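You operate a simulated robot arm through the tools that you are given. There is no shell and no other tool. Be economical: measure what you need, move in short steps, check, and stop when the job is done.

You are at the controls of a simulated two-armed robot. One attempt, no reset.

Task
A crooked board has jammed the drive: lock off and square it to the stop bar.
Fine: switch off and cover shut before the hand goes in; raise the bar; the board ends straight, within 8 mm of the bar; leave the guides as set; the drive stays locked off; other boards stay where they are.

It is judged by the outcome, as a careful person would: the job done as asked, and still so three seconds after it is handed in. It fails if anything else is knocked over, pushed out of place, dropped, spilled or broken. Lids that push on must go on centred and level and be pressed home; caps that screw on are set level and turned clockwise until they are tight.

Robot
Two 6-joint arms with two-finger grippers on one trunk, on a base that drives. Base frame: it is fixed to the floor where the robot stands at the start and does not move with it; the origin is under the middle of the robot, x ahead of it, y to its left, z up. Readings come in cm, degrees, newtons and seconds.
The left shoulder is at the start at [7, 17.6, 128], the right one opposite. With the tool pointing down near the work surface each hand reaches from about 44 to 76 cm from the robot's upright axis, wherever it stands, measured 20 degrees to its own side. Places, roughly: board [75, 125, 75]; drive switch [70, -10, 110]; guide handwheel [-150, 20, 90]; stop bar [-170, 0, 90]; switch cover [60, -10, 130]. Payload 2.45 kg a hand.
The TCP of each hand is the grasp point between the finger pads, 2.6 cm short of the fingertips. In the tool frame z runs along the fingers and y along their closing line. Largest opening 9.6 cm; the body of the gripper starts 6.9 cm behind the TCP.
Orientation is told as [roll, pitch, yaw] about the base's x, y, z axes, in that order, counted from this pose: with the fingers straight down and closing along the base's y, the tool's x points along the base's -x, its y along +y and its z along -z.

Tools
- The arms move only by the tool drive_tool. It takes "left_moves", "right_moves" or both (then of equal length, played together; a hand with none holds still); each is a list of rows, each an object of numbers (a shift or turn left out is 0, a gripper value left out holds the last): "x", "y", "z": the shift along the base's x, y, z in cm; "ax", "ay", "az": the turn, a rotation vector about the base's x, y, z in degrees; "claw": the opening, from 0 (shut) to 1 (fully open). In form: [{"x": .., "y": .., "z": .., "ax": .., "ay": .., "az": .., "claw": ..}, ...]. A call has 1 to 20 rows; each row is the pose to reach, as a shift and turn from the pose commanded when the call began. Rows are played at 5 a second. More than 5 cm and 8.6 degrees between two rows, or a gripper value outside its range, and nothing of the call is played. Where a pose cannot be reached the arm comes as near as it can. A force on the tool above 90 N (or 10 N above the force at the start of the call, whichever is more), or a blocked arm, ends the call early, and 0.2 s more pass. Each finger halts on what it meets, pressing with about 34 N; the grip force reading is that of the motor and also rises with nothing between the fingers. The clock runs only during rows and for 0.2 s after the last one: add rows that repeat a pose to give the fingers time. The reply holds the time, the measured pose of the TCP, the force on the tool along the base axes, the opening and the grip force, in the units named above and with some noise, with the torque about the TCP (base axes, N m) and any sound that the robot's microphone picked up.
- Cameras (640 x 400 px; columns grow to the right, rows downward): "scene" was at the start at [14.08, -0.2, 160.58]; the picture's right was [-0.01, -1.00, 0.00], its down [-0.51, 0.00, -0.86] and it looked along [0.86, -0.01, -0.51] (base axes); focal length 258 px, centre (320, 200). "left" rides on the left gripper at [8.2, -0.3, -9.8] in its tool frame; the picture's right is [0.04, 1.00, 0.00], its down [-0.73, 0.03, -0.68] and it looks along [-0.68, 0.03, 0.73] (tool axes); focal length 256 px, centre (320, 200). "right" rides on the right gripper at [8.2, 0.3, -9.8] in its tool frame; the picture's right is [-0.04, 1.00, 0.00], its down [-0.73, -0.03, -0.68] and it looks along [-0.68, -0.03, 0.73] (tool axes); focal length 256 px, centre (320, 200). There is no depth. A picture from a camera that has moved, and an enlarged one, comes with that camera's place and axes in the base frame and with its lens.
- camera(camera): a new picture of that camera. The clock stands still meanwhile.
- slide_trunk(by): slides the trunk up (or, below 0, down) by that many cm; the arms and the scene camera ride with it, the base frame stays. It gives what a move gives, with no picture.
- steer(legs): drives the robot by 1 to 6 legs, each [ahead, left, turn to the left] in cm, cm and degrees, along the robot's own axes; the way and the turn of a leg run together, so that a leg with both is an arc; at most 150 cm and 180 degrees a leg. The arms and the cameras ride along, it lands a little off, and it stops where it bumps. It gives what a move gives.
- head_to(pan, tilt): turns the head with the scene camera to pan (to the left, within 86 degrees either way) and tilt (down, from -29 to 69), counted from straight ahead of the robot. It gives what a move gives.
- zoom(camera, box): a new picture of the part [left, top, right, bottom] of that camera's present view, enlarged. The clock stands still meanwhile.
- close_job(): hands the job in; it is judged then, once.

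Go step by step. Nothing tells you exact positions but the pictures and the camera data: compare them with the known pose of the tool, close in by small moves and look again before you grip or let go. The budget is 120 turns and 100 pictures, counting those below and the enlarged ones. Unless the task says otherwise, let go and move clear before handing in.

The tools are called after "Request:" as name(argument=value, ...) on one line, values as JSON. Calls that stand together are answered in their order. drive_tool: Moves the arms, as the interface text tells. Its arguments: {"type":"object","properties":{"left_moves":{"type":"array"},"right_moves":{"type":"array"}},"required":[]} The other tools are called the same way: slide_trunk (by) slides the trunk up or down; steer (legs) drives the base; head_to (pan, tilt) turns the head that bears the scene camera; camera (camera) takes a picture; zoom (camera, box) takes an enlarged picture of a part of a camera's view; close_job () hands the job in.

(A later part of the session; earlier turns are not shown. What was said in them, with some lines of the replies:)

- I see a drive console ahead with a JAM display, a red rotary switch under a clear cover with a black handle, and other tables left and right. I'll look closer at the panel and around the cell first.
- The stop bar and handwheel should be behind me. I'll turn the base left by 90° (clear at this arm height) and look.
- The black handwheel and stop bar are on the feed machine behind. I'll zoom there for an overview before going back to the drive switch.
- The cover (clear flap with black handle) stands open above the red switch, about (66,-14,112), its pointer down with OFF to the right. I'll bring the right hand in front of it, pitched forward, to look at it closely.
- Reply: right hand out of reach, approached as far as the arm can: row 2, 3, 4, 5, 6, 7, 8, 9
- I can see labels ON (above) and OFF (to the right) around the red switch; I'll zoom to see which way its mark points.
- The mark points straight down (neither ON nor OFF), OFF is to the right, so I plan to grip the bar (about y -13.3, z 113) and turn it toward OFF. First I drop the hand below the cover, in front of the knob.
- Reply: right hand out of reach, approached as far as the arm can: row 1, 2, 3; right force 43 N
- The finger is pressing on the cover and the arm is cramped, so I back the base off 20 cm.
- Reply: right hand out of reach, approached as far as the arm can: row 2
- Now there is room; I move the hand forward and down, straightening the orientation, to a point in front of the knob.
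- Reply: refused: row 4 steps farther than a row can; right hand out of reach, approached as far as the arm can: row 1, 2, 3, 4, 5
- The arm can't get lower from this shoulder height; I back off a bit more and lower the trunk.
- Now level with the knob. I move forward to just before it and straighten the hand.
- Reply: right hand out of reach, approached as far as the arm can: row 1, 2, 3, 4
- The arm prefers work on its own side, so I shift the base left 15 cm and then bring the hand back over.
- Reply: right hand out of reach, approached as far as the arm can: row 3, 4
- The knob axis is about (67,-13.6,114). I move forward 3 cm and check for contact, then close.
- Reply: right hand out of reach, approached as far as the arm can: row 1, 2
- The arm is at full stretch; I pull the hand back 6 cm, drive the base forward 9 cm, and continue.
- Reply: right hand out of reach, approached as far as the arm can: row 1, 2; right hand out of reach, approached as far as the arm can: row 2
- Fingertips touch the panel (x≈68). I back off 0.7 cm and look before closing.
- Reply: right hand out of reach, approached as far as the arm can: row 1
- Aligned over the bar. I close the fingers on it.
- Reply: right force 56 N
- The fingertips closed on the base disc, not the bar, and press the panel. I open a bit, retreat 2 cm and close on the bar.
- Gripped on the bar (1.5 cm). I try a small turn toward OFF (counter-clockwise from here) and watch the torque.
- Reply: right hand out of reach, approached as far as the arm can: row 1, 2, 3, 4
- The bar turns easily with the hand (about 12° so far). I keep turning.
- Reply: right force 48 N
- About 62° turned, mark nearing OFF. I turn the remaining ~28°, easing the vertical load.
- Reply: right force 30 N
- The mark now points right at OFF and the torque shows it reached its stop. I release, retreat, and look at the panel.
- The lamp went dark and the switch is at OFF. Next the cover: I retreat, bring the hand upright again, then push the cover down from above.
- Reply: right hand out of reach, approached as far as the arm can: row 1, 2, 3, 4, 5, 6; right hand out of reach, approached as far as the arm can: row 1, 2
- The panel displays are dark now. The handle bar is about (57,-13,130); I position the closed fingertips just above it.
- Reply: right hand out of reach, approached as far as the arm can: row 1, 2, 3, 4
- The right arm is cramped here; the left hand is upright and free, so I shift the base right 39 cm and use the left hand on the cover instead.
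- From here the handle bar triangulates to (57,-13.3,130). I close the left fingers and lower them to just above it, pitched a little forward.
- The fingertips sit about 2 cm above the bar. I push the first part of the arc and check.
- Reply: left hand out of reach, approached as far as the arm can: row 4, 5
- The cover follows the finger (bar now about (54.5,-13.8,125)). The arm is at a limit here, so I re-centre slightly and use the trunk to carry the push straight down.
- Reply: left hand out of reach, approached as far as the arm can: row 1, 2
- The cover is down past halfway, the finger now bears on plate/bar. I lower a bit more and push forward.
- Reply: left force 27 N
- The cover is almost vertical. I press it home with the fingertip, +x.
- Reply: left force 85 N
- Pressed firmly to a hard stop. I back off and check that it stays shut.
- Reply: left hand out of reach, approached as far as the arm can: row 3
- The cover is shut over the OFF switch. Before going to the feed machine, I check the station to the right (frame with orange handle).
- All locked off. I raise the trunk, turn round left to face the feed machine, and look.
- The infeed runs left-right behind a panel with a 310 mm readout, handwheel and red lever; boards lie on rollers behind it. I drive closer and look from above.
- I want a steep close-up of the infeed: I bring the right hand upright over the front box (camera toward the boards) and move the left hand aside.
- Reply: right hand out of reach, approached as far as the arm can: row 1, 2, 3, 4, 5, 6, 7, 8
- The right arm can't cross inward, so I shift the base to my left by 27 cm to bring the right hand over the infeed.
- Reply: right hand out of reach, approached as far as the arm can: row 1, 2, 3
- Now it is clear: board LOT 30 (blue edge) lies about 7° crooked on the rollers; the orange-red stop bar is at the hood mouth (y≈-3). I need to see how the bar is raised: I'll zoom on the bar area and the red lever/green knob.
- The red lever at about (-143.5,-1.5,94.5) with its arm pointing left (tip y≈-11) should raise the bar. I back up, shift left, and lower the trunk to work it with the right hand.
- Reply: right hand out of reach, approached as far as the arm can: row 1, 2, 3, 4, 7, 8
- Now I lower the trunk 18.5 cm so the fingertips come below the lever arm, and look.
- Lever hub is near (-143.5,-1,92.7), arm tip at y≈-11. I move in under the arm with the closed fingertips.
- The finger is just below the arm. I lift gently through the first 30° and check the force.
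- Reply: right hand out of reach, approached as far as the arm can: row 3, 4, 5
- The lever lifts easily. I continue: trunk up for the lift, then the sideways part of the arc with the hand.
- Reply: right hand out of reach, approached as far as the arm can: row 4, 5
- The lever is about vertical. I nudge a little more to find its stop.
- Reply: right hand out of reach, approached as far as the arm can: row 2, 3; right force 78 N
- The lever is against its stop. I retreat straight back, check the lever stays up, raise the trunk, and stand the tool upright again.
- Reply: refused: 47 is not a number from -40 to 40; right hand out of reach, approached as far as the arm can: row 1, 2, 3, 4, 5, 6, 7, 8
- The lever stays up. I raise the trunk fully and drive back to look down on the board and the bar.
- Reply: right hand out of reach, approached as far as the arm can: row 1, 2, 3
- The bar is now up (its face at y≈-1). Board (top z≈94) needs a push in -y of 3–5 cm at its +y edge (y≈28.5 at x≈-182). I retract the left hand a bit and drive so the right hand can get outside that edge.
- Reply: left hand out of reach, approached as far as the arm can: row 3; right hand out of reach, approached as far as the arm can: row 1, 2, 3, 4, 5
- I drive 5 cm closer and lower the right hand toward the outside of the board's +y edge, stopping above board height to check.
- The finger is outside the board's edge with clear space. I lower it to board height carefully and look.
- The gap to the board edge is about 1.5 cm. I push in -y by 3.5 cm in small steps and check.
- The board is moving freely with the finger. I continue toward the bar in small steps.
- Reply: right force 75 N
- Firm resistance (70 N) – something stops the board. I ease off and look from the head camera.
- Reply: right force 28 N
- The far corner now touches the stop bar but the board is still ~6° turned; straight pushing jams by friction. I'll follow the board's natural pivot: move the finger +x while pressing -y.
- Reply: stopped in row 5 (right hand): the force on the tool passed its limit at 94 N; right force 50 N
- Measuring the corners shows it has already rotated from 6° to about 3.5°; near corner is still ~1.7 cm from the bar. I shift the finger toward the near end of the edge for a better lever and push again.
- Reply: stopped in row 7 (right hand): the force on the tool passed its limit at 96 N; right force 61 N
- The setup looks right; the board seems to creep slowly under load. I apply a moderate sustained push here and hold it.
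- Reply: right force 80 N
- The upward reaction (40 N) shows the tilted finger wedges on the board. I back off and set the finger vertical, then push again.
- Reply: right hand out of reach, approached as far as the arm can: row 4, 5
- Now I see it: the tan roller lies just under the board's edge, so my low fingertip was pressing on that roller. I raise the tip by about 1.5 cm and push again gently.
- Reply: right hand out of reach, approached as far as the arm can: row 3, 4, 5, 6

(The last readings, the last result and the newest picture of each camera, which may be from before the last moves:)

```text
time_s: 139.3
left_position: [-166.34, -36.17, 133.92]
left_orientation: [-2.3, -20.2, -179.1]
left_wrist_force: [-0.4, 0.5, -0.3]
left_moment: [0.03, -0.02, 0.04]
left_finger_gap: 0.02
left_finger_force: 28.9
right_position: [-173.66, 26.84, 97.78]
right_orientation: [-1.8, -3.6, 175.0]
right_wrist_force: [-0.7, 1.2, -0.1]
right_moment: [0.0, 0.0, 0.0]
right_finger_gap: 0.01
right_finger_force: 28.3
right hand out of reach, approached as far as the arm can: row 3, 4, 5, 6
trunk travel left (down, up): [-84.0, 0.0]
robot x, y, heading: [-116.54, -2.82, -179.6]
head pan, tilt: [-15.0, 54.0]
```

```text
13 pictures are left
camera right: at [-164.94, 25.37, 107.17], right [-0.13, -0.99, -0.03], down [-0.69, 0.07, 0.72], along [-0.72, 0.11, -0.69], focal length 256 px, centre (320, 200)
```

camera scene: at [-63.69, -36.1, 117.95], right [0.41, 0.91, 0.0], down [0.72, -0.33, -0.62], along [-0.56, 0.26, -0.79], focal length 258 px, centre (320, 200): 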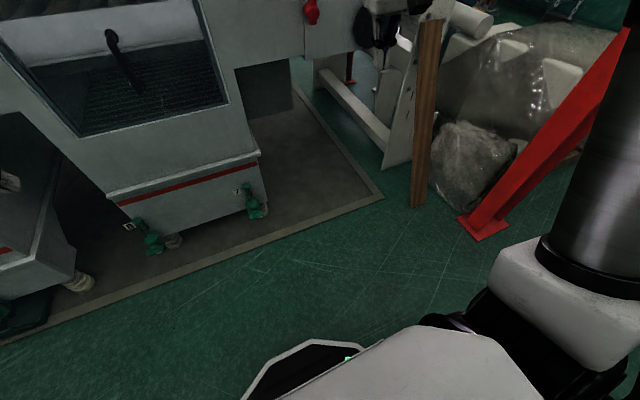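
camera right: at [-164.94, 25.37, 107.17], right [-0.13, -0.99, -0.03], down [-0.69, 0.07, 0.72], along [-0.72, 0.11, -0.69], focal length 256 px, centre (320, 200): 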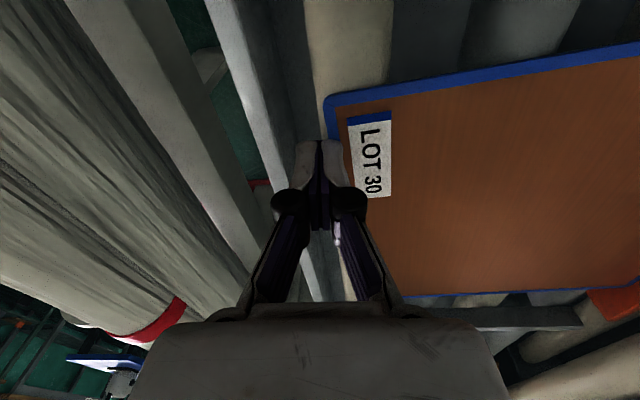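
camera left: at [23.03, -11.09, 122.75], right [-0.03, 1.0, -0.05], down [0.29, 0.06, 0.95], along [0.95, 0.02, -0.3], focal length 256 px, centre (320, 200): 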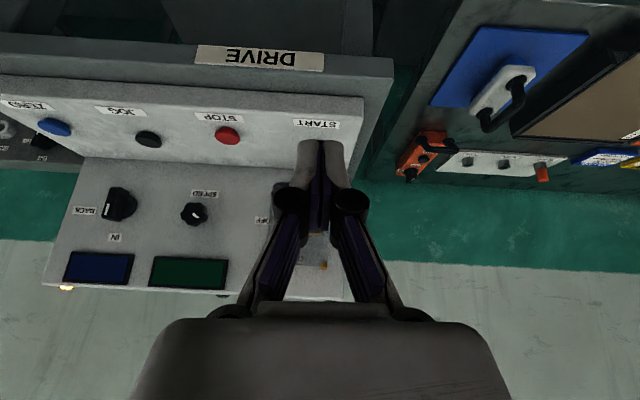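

The fingertip went over the board's top, so the edge sits between. I back off, lower by 0.9 cm and try the push at that height.

Request:
drive_tool(right_moves=[{"y": 1}, {"y": 1.9}, {"y": 1.9, "z": -0.9}, {"y": 1.2, "z": -0.9}, {"y": 0.6, "z": -0.9}, {"y": 0, "z": -0.9}, {"y": -0.6, "z": -0.9}, {"y": -1.2, "z": -0.9}])

Request:
camera(camera="right")

```text
time_s: 141.1
left_position: [-166.31, -35.44, 134.22]
left_orientation: [-2.0, -20.1, -179.4]
left_wrist_force: [0.1, 0.2, 0.1]
left_moment: [0.0, -0.01, -0.04]
left_finger_gap: 0.0
left_finger_force: 27.6
right_position: [-173.16, 26.84, 97.19]
right_orientation: [-1.4, -4.0, 174.8]
right_wrist_force: [-18.6, 41.1, 34.0]
right_moment: [0.71, 0.14, 0.21]
right_finger_gap: 0.0
right_finger_force: 28.1
right hand out of reach, approached as far as the arm can: row 7, 8
trunk travel left (down, up): [-84.0, 0.0]
robot x, y, heading: [-116.74, -2.76, -179.8]
head pan, tilt: [-15.0, 54.0]
```

```text
12 pictures are left
camera right: at [-164.36, 25.4, 106.43], right [-0.13, -0.99, -0.02], down [-0.68, 0.07, 0.73], along [-0.72, 0.11, -0.68], focal length 256 px, centre (320, 200)
```

right: 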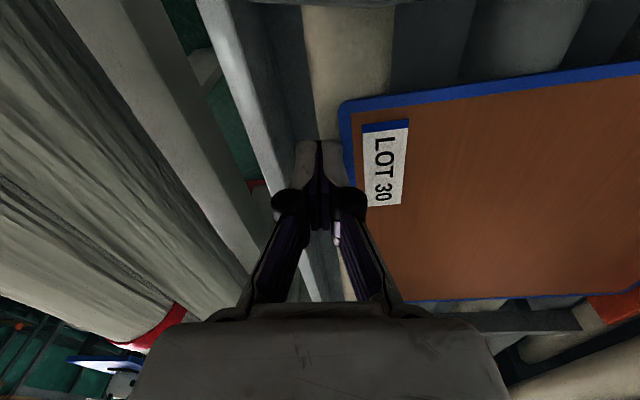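

The tip now rides on the roller top and pushes the thin board edge (it moved ~0.8 cm). The arm is at its inner limit, so I relieve the height slightly and use the base for the next 1.3 cm of push.

Request:
drive_tool(right_moves=[{"z": 0.25}])

Request:
steer(legs=[[0, 1.3, 0]])

Request:
zoom(camera="scene", box=[255, 135, 395, 245])

```text
time_s: 141.5
left_position: [-166.41, -35.67, 134.06]
left_orientation: [-1.9, -20.2, -179.1]
left_wrist_force: [0.9, 0.4, 0.8]
left_moment: [0.0, 0.0, 0.01]
left_finger_gap: 0.0
left_finger_force: 28.0
right_position: [-173.01, 26.63, 97.31]
right_orientation: [-1.3, -3.7, 175.0]
right_wrist_force: [-22.9, 39.0, 31.8]
right_moment: [0.71, 0.21, 0.13]
right_finger_gap: 0.0
right_finger_force: 28.2
trunk travel left (down, up): [-84.0, 0.0]
robot x, y, heading: [-116.5, -2.08, -179.7]
head pan, tilt: [-15.0, 54.0]
```

```text
time_s: 142.4
left_position: [-166.21, -36.92, 134.08]
left_orientation: [-2.3, -20.3, -179.3]
left_wrist_force: [0.0, 0.5, 0.5]
left_moment: [-0.01, 0.02, 0.01]
left_finger_gap: 0.02
left_finger_force: 28.7
right_position: [-173.06, 25.51, 97.81]
right_orientation: [-1.6, -4.3, 174.9]
right_wrist_force: [-0.2, -4.1, 16.0]
right_moment: [-0.2, -0.18, -0.02]
right_finger_gap: 0.0
right_finger_force: 28.2
trunk travel left (down, up): [-84.0, 0.0]
robot x, y, heading: [-116.69, -3.57, -179.7]
head pan, tilt: [-15.0, 54.0]
stopped in leg 1: the force on the tool passed its limit at 97 N (the readings are from after the stop); the commanded pose is now the measured one
```

```text
3.64 times, centred on (325, 190) of scene
camera zoom: at [-128.39, -1.79, 164.72], right [0.25, 0.97, 0.0], down [0.78, -0.21, -0.59], along [-0.57, 0.15, -0.81], focal length 937 px, centre (302, 236)
```

zoom: 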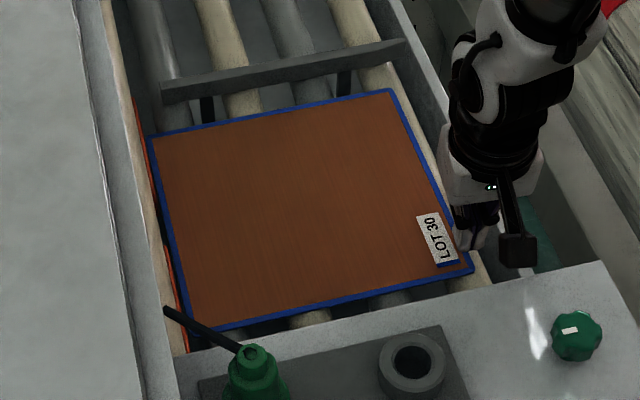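

The board now measures straight (<0.5°) against the bar. The finger may sit on the board's edge, so I lift straight up, then inspect the gap to the bar.

Request:
drive_tool(right_moves=[{"z": 1.5}, {"z": 4}, {"z": 8}, {"z": 8, "y": 2}])

Request:
zoom(camera="scene", box=[275, 155, 345, 235])

Request:
camera(camera="right")

```text
time_s: 143.4
left_position: [-166.47, -36.78, 133.9]
left_orientation: [-2.1, -20.3, -179.2]
left_wrist_force: [0.2, -1.0, -0.8]
left_moment: [-0.04, -0.03, 0.03]
left_finger_gap: 0.0
left_finger_force: 28.5
right_position: [-173.18, 27.54, 105.43]
right_orientation: [-1.6, -3.9, 174.9]
right_wrist_force: [-0.2, 0.4, -0.1]
right_moment: [0.0, -0.01, -0.01]
right_finger_gap: 0.0
right_finger_force: 28.5
trunk travel left (down, up): [-84.0, 0.0]
robot x, y, heading: [-116.08, -3.76, -179.7]
head pan, tilt: [-15.0, 54.0]
```

```text
5.00 times, centred on (310, 195) of scene
camera zoom: at [-128.79, -1.69, 164.68], right [0.25, 0.97, 0.0], down [0.78, -0.21, -0.59], along [-0.57, 0.15, -0.81], focal length 1288 px, centre (370, 225)
```

zoom: 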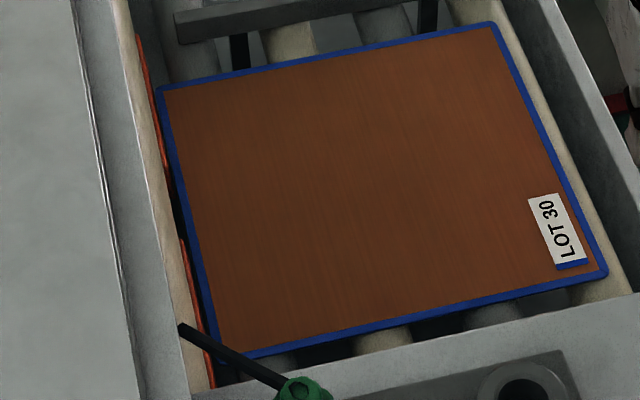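

```text
9 pictures are left
camera right: at [-164.4, 26.29, 114.75], right [-0.13, -0.99, -0.02], down [-0.68, 0.07, 0.73], along [-0.72, 0.11, -0.69], focal length 256 px, centre (320, 200)
```

right: 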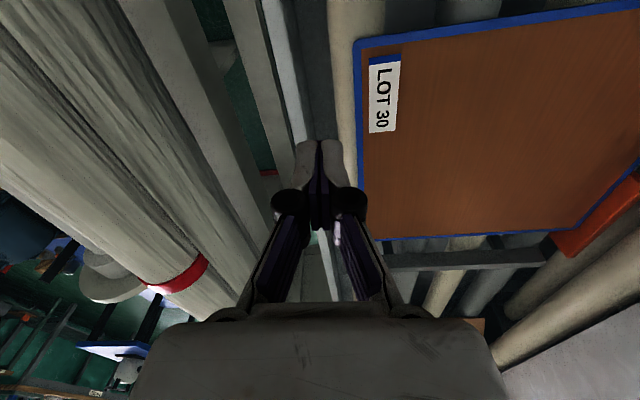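

Board is about 0.7° off with the near end ~1 cm from the bar's visible edge: one more gentle nudge is needed at the near end. I shift the base 3 cm so the arm has room, then lower outside the edge again.

Request:
steer(legs=[[0, 3, 0]])

Request:
drive_tool(right_moves=[{"y": 2}, {"y": 3.6, "z": -2}, {"y": 3.6, "z": -5}, {"y": 3.6, "z": -7.4}, {"y": 3.6, "z": -8}])

```text
time_s: 144.2
left_position: [-166.47, -39.08, 134.2]
left_orientation: [-1.8, -20.2, -179.4]
left_wrist_force: [0.3, 0.8, 0.1]
left_moment: [-0.09, 0.01, 0.07]
left_finger_gap: 0.0
left_finger_force: 28.7
right_position: [-173.09, 25.27, 105.39]
right_orientation: [-1.3, -3.8, 174.9]
right_wrist_force: [0.4, 0.8, -0.5]
right_moment: [-0.1, -0.02, -0.03]
right_finger_gap: 0.0
right_finger_force: 28.9
trunk travel left (down, up): [-84.0, 0.0]
robot x, y, heading: [-116.44, -6.27, -179.6]
head pan, tilt: [-15.0, 54.0]
```

```text
time_s: 145.4
left_position: [-166.43, -39.71, 134.03]
left_orientation: [-2.3, -20.2, -179.3]
left_wrist_force: [-0.3, 0.1, 0.6]
left_moment: [-0.01, 0.02, 0.02]
left_finger_gap: 0.01
left_finger_force: 28.3
right_position: [-173.16, 28.27, 97.47]
right_orientation: [-1.5, -4.1, 174.8]
right_wrist_force: [0.5, 0.0, -0.3]
right_moment: [-0.01, 0.0, 0.04]
right_finger_gap: 0.0
right_finger_force: 28.5
trunk travel left (down, up): [-84.0, 0.0]
robot x, y, heading: [-116.33, -6.37, -179.8]
head pan, tilt: [-15.0, 54.0]
```

Request:
drive_tool(right_moves=[{"y": -0.8, "z": -0.15}, {"y": -1.5, "z": -0.15}, {"y": -1.9, "z": -0.15}, {"y": -2.2, "z": -0.15}, {"y": -2.4, "z": -0.15}, {"y": -2.55, "z": -0.15}, {"y": -2.55, "z": -0.15}])

Request:
zoom(camera="scene", box=[275, 155, 345, 235])

```text
time_s: 147.0
left_position: [-166.03, -39.86, 134.19]
left_orientation: [-2.1, -20.4, -179.3]
left_wrist_force: [0.6, 0.7, -0.8]
left_moment: [-0.01, 0.01, 0.0]
left_finger_gap: 0.0
left_finger_force: 28.3
right_position: [-172.96, 25.69, 97.7]
right_orientation: [-1.5, -4.4, 174.9]
right_wrist_force: [-5.2, 18.2, 35.2]
right_moment: [0.15, -0.14, 0.08]
right_finger_gap: 0.0
right_finger_force: 28.8
trunk travel left (down, up): [-84.0, 0.0]
robot x, y, heading: [-116.43, -6.62, -179.7]
head pan, tilt: [-15.0, 54.0]
```

```text
5.00 times, centred on (310, 195) of scene
camera zoom: at [-128.21, -4.75, 164.77], right [0.25, 0.97, 0.0], down [0.78, -0.21, -0.59], along [-0.57, 0.15, -0.81], focal length 1288 px, centre (370, 225)
```

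zoom: 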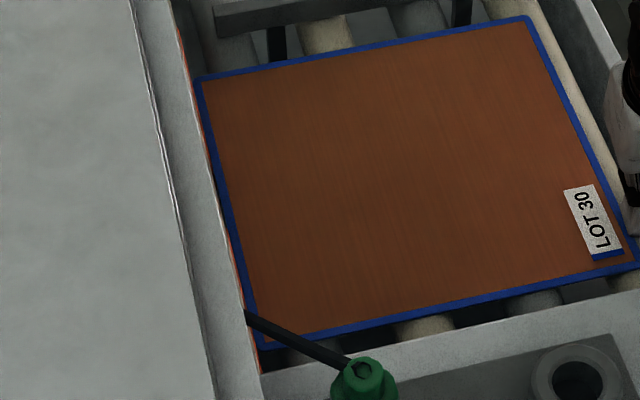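

The board edge is now parallel to the bar and close against it. I withdraw sideways (+y) first, then up and away.

Request:
drive_tool(right_moves=[{"y": 0.8}, {"y": 1.8}, {"y": 2.5}, {"y": 2.8, "z": 3}, {"y": 2.8, "z": 7}, {"y": 2.8, "z": 11}, {"y": 2.8, "z": 15}, {"y": 2.8, "z": 19}, {"y": 2.8, "z": 23}])

Request:
steer(legs=[[0, -4, 0]])

Request:
zoom(camera="scene", box=[265, 145, 365, 235])

Request:
camera(camera="right")

```text
time_s: 149.0
left_position: [-166.17, -39.99, 133.98]
left_orientation: [-2.3, -20.3, -179.4]
left_wrist_force: [0.0, -1.1, 0.1]
left_moment: [-0.04, 0.0, 0.02]
left_finger_gap: 0.0
left_finger_force: 28.4
right_position: [-173.01, 28.49, 120.43]
right_orientation: [-1.4, -4.0, 174.9]
right_wrist_force: [0.7, -0.5, 0.3]
right_moment: [-0.01, 0.07, -0.01]
right_finger_gap: 0.01
right_finger_force: 27.9
trunk travel left (down, up): [-84.0, 0.0]
robot x, y, heading: [-116.51, -6.51, -179.8]
head pan, tilt: [-15.0, 54.0]
```

```text
time_s: 149.9
left_position: [-166.31, -37.04, 133.74]
left_orientation: [-2.8, -20.3, -179.0]
left_wrist_force: [-0.2, -1.5, -0.5]
left_moment: [0.08, -0.01, -0.04]
left_finger_gap: 0.01
left_finger_force: 28.4
right_position: [-173.29, 31.48, 120.54]
right_orientation: [-2.0, -3.9, 175.0]
right_wrist_force: [-0.7, -0.8, -0.1]
right_moment: [0.11, -0.03, -0.02]
right_finger_gap: 0.0
right_finger_force: 29.0
trunk travel left (down, up): [-84.0, 0.0]
robot x, y, heading: [-116.18, -2.51, -179.5]
head pan, tilt: [-15.0, 54.0]
```

```text
4.44 times, centred on (315, 190) of scene
camera zoom: at [-128.74, -2.12, 164.7], right [0.25, 0.97, 0.01], down [0.78, -0.2, -0.59], along [-0.57, 0.15, -0.81], focal length 1145 px, centre (342, 244)
```

zoom: 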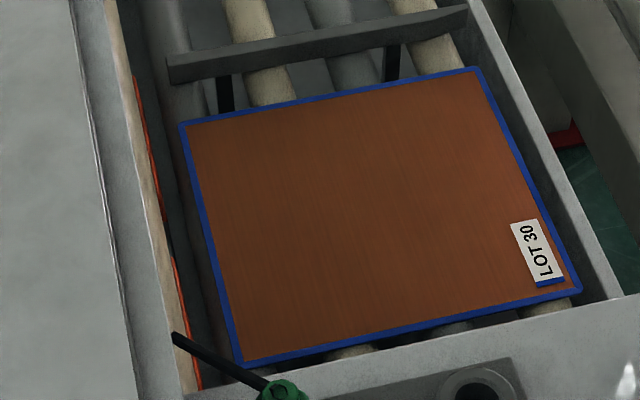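

```text
6 pictures are left
camera right: at [-164.44, 30.09, 129.79], right [-0.13, -0.99, -0.03], down [-0.68, 0.07, 0.73], along [-0.72, 0.12, -0.68], focal length 256 px, centre (320, 200)
```

right: 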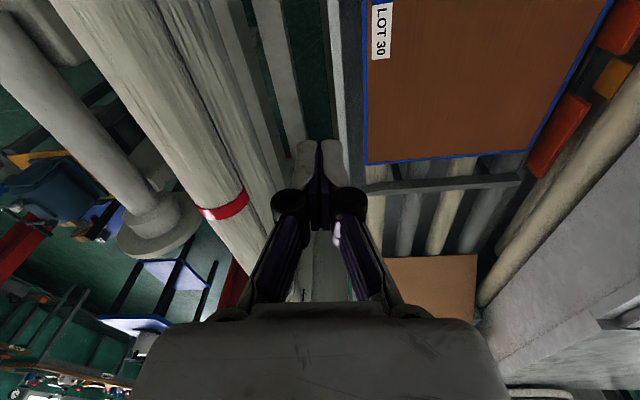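

The finger had been riding on top and dragged the board back about 2.5 cm – still straight, though. That shows a light top press moves it well: I'll press lightly on its centreline (x≈-182) and slide it -y to the bar.

Request:
steer(legs=[[0, 9, 0]])

Request:
drive_tool(right_moves=[{"x": -4, "z": -3}, {"x": -8.7, "z": -4}, {"x": -8.7, "z": -8.5}, {"x": -8.7, "z": -13}, {"x": -8.7, "z": -17.5}, {"x": -8.7, "z": -20.5}, {"x": -8.7, "z": -20.5}])

```text
time_s: 151.0
left_position: [-166.36, -44.36, 134.17]
left_orientation: [-1.9, -20.2, -179.4]
left_wrist_force: [0.2, 0.3, 0.7]
left_moment: [-0.04, -0.01, 0.0]
left_finger_gap: 0.0
left_finger_force: 28.5
right_position: [-173.05, 24.07, 120.05]
right_orientation: [-1.2, -3.9, 174.8]
right_wrist_force: [-0.5, 0.5, -0.4]
right_moment: [-0.07, -0.01, 0.03]
right_finger_gap: 0.01
right_finger_force: 28.2
trunk travel left (down, up): [-84.0, 0.0]
robot x, y, heading: [-116.9, -11.55, -179.6]
head pan, tilt: [-15.0, 54.0]
```

```text
time_s: 152.6
left_position: [-166.39, -45.0, 133.99]
left_orientation: [-2.4, -20.2, -179.2]
left_wrist_force: [0.4, 0.8, 0.2]
left_moment: [0.03, 0.03, 0.0]
left_finger_gap: 0.01
left_finger_force: 28.4
right_position: [-179.05, 24.67, 100.4]
right_orientation: [-3.0, -4.6, 174.6]
right_wrist_force: [0.3, 0.0, -0.4]
right_moment: [-0.02, 0.03, 0.01]
right_finger_gap: 0.02
right_finger_force: 29.0
right hand out of reach, approached as far as the arm can: row 2, 3, 4, 5, 6, 7
trunk travel left (down, up): [-84.0, 0.0]
robot x, y, heading: [-116.55, -11.76, -179.9]
head pan, tilt: [-15.0, 54.0]
```

Request:
steer(legs=[[3.5, 1.5, 0]])

Request:
drive_tool(right_moves=[{"z": -1.2}, {"z": -2}, {"z": -2.4}, {"z": -2.7}])

Request:
zoom(camera="scene", box=[265, 135, 405, 245])

```text
time_s: 153.4
left_position: [-167.41, -45.48, 134.13]
left_orientation: [-2.2, -20.4, -178.9]
left_wrist_force: [0.7, -0.7, 0.2]
left_moment: [0.02, 0.0, -0.04]
left_finger_gap: 0.0
left_finger_force: 28.5
right_position: [-180.52, 23.97, 100.42]
right_orientation: [-3.0, -4.7, 174.9]
right_wrist_force: [0.5, 0.7, 0.2]
right_moment: [-0.01, 0.03, -0.02]
right_finger_gap: 0.0
right_finger_force: 28.1
trunk travel left (down, up): [-84.0, 0.0]
robot x, y, heading: [-118.08, -12.08, -179.4]
head pan, tilt: [-15.0, 54.0]
stopped in leg 1: the robot was blocked; the commanded pose is now the measured one
```

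```text
time_s: 154.4
left_position: [-167.24, -45.59, 134.13]
left_orientation: [-2.4, -20.3, -179.0]
left_wrist_force: [-0.1, -0.6, -0.2]
left_moment: [-0.02, -0.01, -0.02]
left_finger_gap: 0.0
left_finger_force: 28.7
right_position: [-180.26, 23.93, 97.77]
right_orientation: [-3.3, -4.9, 174.9]
right_wrist_force: [-0.8, -2.5, 8.1]
right_moment: [-0.14, -0.02, -0.04]
right_finger_gap: 0.01
right_finger_force: 28.2
trunk travel left (down, up): [-84.0, 0.0]
robot x, y, heading: [-117.64, -12.24, -179.6]
head pan, tilt: [-15.0, 54.0]
```

```text
3.64 times, centred on (335, 190) of scene
camera zoom: at [-129.82, -10.47, 164.72], right [0.25, 0.97, 0.0], down [0.78, -0.2, -0.59], along [-0.57, 0.15, -0.81], focal length 937 px, centre (266, 236)
```

zoom: 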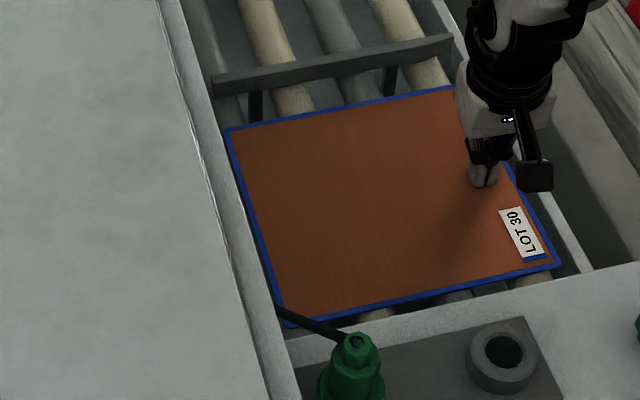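

The fingertip rests on the board's top near its centreline with 8 N. I add a touch of pressure and slide it -y.

Request:
drive_tool(right_moves=[{"z": -0.1}, {"y": -0.5, "z": -0.12}, {"y": -1, "z": -0.12}, {"y": -1.5, "z": -0.12}, {"y": -2, "z": -0.12}, {"y": -2.4, "z": -0.12}, {"y": -2.4, "z": -0.12}])

Request:
zoom(camera="scene", box=[265, 135, 405, 245])

```text
time_s: 156.0
left_position: [-167.16, -45.63, 134.08]
left_orientation: [-2.3, -20.4, -179.0]
left_wrist_force: [0.4, -0.3, 0.6]
left_moment: [-0.05, 0.0, -0.05]
left_finger_gap: 0.01
left_finger_force: 28.9
right_position: [-179.91, 21.47, 97.83]
right_orientation: [-3.6, -5.1, 174.9]
right_wrist_force: [-4.0, 9.8, 25.4]
right_moment: [0.11, -0.13, 0.08]
right_finger_gap: 0.63
right_finger_force: 28.7
right hand out of reach, approached as far as the arm can: row 1, 2, 3, 5, 6, 7
trunk travel left (down, up): [-84.0, 0.0]
robot x, y, heading: [-117.83, -11.89, -179.6]
head pan, tilt: [-15.0, 54.0]
```

```text
3.64 times, centred on (335, 190) of scene
camera zoom: at [-129.67, -10.41, 164.73], right [0.25, 0.97, 0.0], down [0.78, -0.2, -0.59], along [-0.57, 0.15, -0.81], focal length 937 px, centre (266, 236)
```

zoom: 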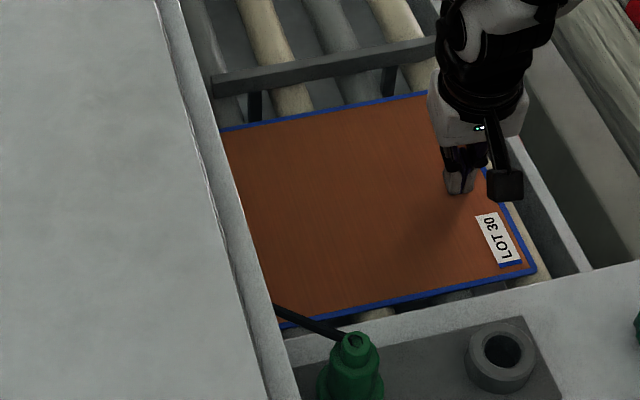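

The board followed about 2 cm and is parallel to the guide. I slide a further 0.8 cm to make sure it seats at the bar, relax, then lift straight off.

Request:
drive_tool(right_moves=[{"y": -0.4}, {"y": -0.8}, {"y": -1.1}, {"y": -1.1}, {"y": -0.9}, {"y": -0.9, "z": 0.3}, {"y": -0.9, "z": 1}, {"y": -0.9, "z": 4}, {"y": -0.9, "z": 8}, {"y": 2, "z": 11}, {"y": 5, "z": 15}])

Request:
steer(legs=[[-4, 0, 0], [0, -11, 0]])

Request:
zoom(camera="scene", box=[265, 135, 365, 235])

```text
time_s: 158.4
left_position: [-167.36, -45.47, 134.03]
left_orientation: [-2.2, -20.3, -179.1]
left_wrist_force: [0.1, -0.6, 0.2]
left_moment: [-0.01, 0.01, 0.01]
left_finger_gap: 0.0
left_finger_force: 28.4
right_position: [-179.91, 26.73, 112.65]
right_orientation: [-2.9, -4.6, 174.8]
right_wrist_force: [-0.4, 0.1, -0.4]
right_moment: [0.02, 0.02, 0.0]
right_finger_gap: 0.0
right_finger_force: 28.1
trunk travel left (down, up): [-84.0, 0.0]
robot x, y, heading: [-118.14, -12.1, -179.6]
head pan, tilt: [-15.0, 54.0]
```

```text
time_s: 160.1
left_position: [-163.59, -35.1, 133.94]
left_orientation: [-2.4, -20.2, -178.9]
left_wrist_force: [0.4, -1.2, 0.3]
left_moment: [0.01, 0.06, 0.02]
left_finger_gap: 0.0
left_finger_force: 28.8
right_position: [-176.31, 37.07, 112.79]
right_orientation: [-3.2, -4.6, 174.9]
right_wrist_force: [0.4, -0.4, 0.8]
right_moment: [0.02, 0.0, 0.01]
right_finger_gap: 0.01
right_finger_force: 28.4
trunk travel left (down, up): [-84.0, 0.0]
robot x, y, heading: [-113.76, -1.38, -179.2]
head pan, tilt: [-15.0, 54.0]
```

```text
4.00 times, centred on (315, 185) of scene
camera zoom: at [-126.15, 0.09, 164.7], right [0.25, 0.97, 0.0], down [0.78, -0.2, -0.59], along [-0.57, 0.15, -0.81], focal length 1030 px, centre (340, 260)
```

zoom: 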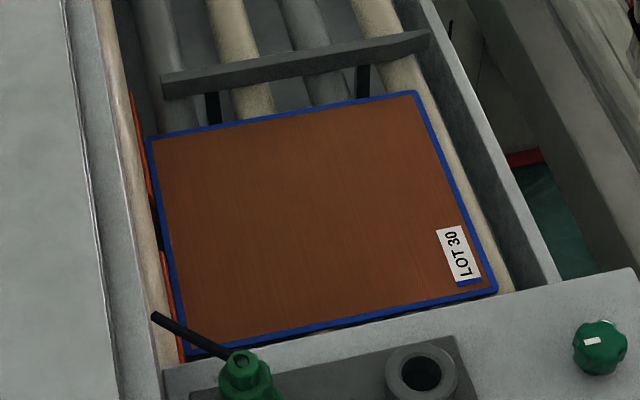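

Request:
zoom(camera="scene", box=[292, 155, 332, 230])

```text
5.33 times, centred on (312, 192) of scene
camera zoom: at [-126.15, 0.09, 164.7], right [0.25, 0.97, 0.0], down [0.78, -0.2, -0.59], along [-0.57, 0.15, -0.81], focal length 1374 px, centre (363, 240)
```

zoom: 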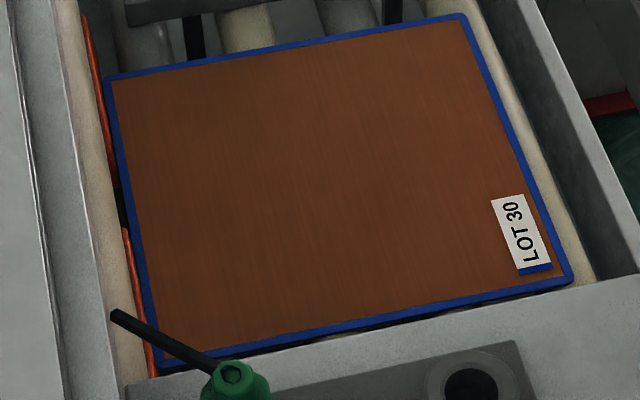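

The board lies parallel to the bar with 2–5 mm gap along its length, guides untouched. I raise the hand well clear and back the robot off, then take a last check.

Request:
drive_tool(right_moves=[{"z": 4}, {"z": 8}, {"z": 12}, {"z": 16, "y": -2}, {"z": 20, "y": -4}, {"z": 24, "y": -4}])

Request:
steer(legs=[[-35, 0, 0]])

Request:
head_to(pan=-12, tilt=40)

Request:
zoom(camera="scene", box=[240, 80, 440, 260])

```text
time_s: 161.5
left_position: [-163.57, -34.71, 134.14]
left_orientation: [-2.2, -20.4, -179.1]
left_wrist_force: [0.2, -0.6, -0.6]
left_moment: [-0.01, 0.02, -0.01]
left_finger_gap: 0.0
left_finger_force: 29.1
right_position: [-174.03, 34.19, 135.69]
right_orientation: [-3.7, -5.2, 173.6]
right_wrist_force: [0.1, -0.1, -0.4]
right_moment: [-0.01, 0.03, 0.01]
right_finger_gap: 0.02
right_finger_force: 28.7
right hand out of reach, approached as far as the arm can: row 3, 4, 5, 6
trunk travel left (down, up): [-84.0, 0.0]
robot x, y, heading: [-114.08, -1.01, -179.4]
head pan, tilt: [-15.0, 54.0]
```

```text
time_s: 163.8
left_position: [-128.78, -34.58, 133.8]
left_orientation: [-2.3, -20.1, -178.7]
left_wrist_force: [0.2, -0.3, -0.2]
left_moment: [-0.03, 0.0, 0.0]
left_finger_gap: 0.0
left_finger_force: 28.4
right_position: [-139.64, 34.36, 135.48]
right_orientation: [-3.8, -5.0, 173.7]
right_wrist_force: [0.5, -0.3, -0.4]
right_moment: [0.01, -0.03, -0.02]
right_finger_gap: 0.01
right_finger_force: 28.7
trunk travel left (down, up): [-84.0, 0.0]
robot x, y, heading: [-79.04, -0.67, -179.3]
head pan, tilt: [-15.0, 54.0]
```

```text
time_s: 164.5
left_position: [-128.5, -34.58, 133.94]
left_orientation: [-2.2, -20.3, -178.8]
left_wrist_force: [0.0, 0.6, -0.7]
left_moment: [-0.01, -0.03, 0.02]
left_finger_gap: 0.0
left_finger_force: 28.7
right_position: [-139.14, 34.29, 135.68]
right_orientation: [-3.8, -5.2, 173.7]
right_wrist_force: [-0.4, 0.1, -0.3]
right_moment: [0.02, 0.0, 0.03]
right_finger_gap: 0.01
right_finger_force: 28.7
trunk travel left (down, up): [-84.0, 0.0]
robot x, y, heading: [-79.27, -0.38, -179.6]
head pan, tilt: [-12.0, 40.0]
```

```text
2.22 times, centred on (340, 170) of scene
camera zoom: at [-92.3, 0.74, 166.63], right [0.2, 0.98, 0.0], down [0.63, -0.13, -0.77], along [-0.75, 0.15, -0.64], focal length 572 px, centre (276, 267)
```

zoom: 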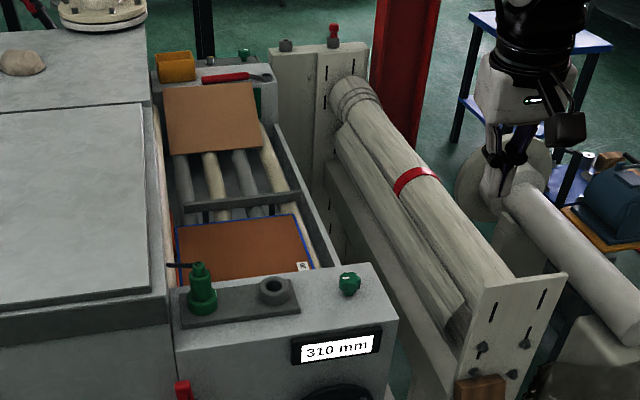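

Everything is in place: the guides still read 310 mm, the lever is up, the board is straight at the bar, and both hands are clear. I'm handing in.

Request:
close_job()

```text
The job is handed in.
```

The drive is switched off with its cover shut, the stop bar is raised, and board LOT 30 sits straight against it. I measured a gap of about 2–5 mm along the board and less than 1° of skew from the camera pictures.

- **Guides:** they still read 310 mm.
- **Other boards:** I didn't touch them.
- **Robot base:** it bumped something, probably the machine front, once during the final push. I saw nothing disturbed.
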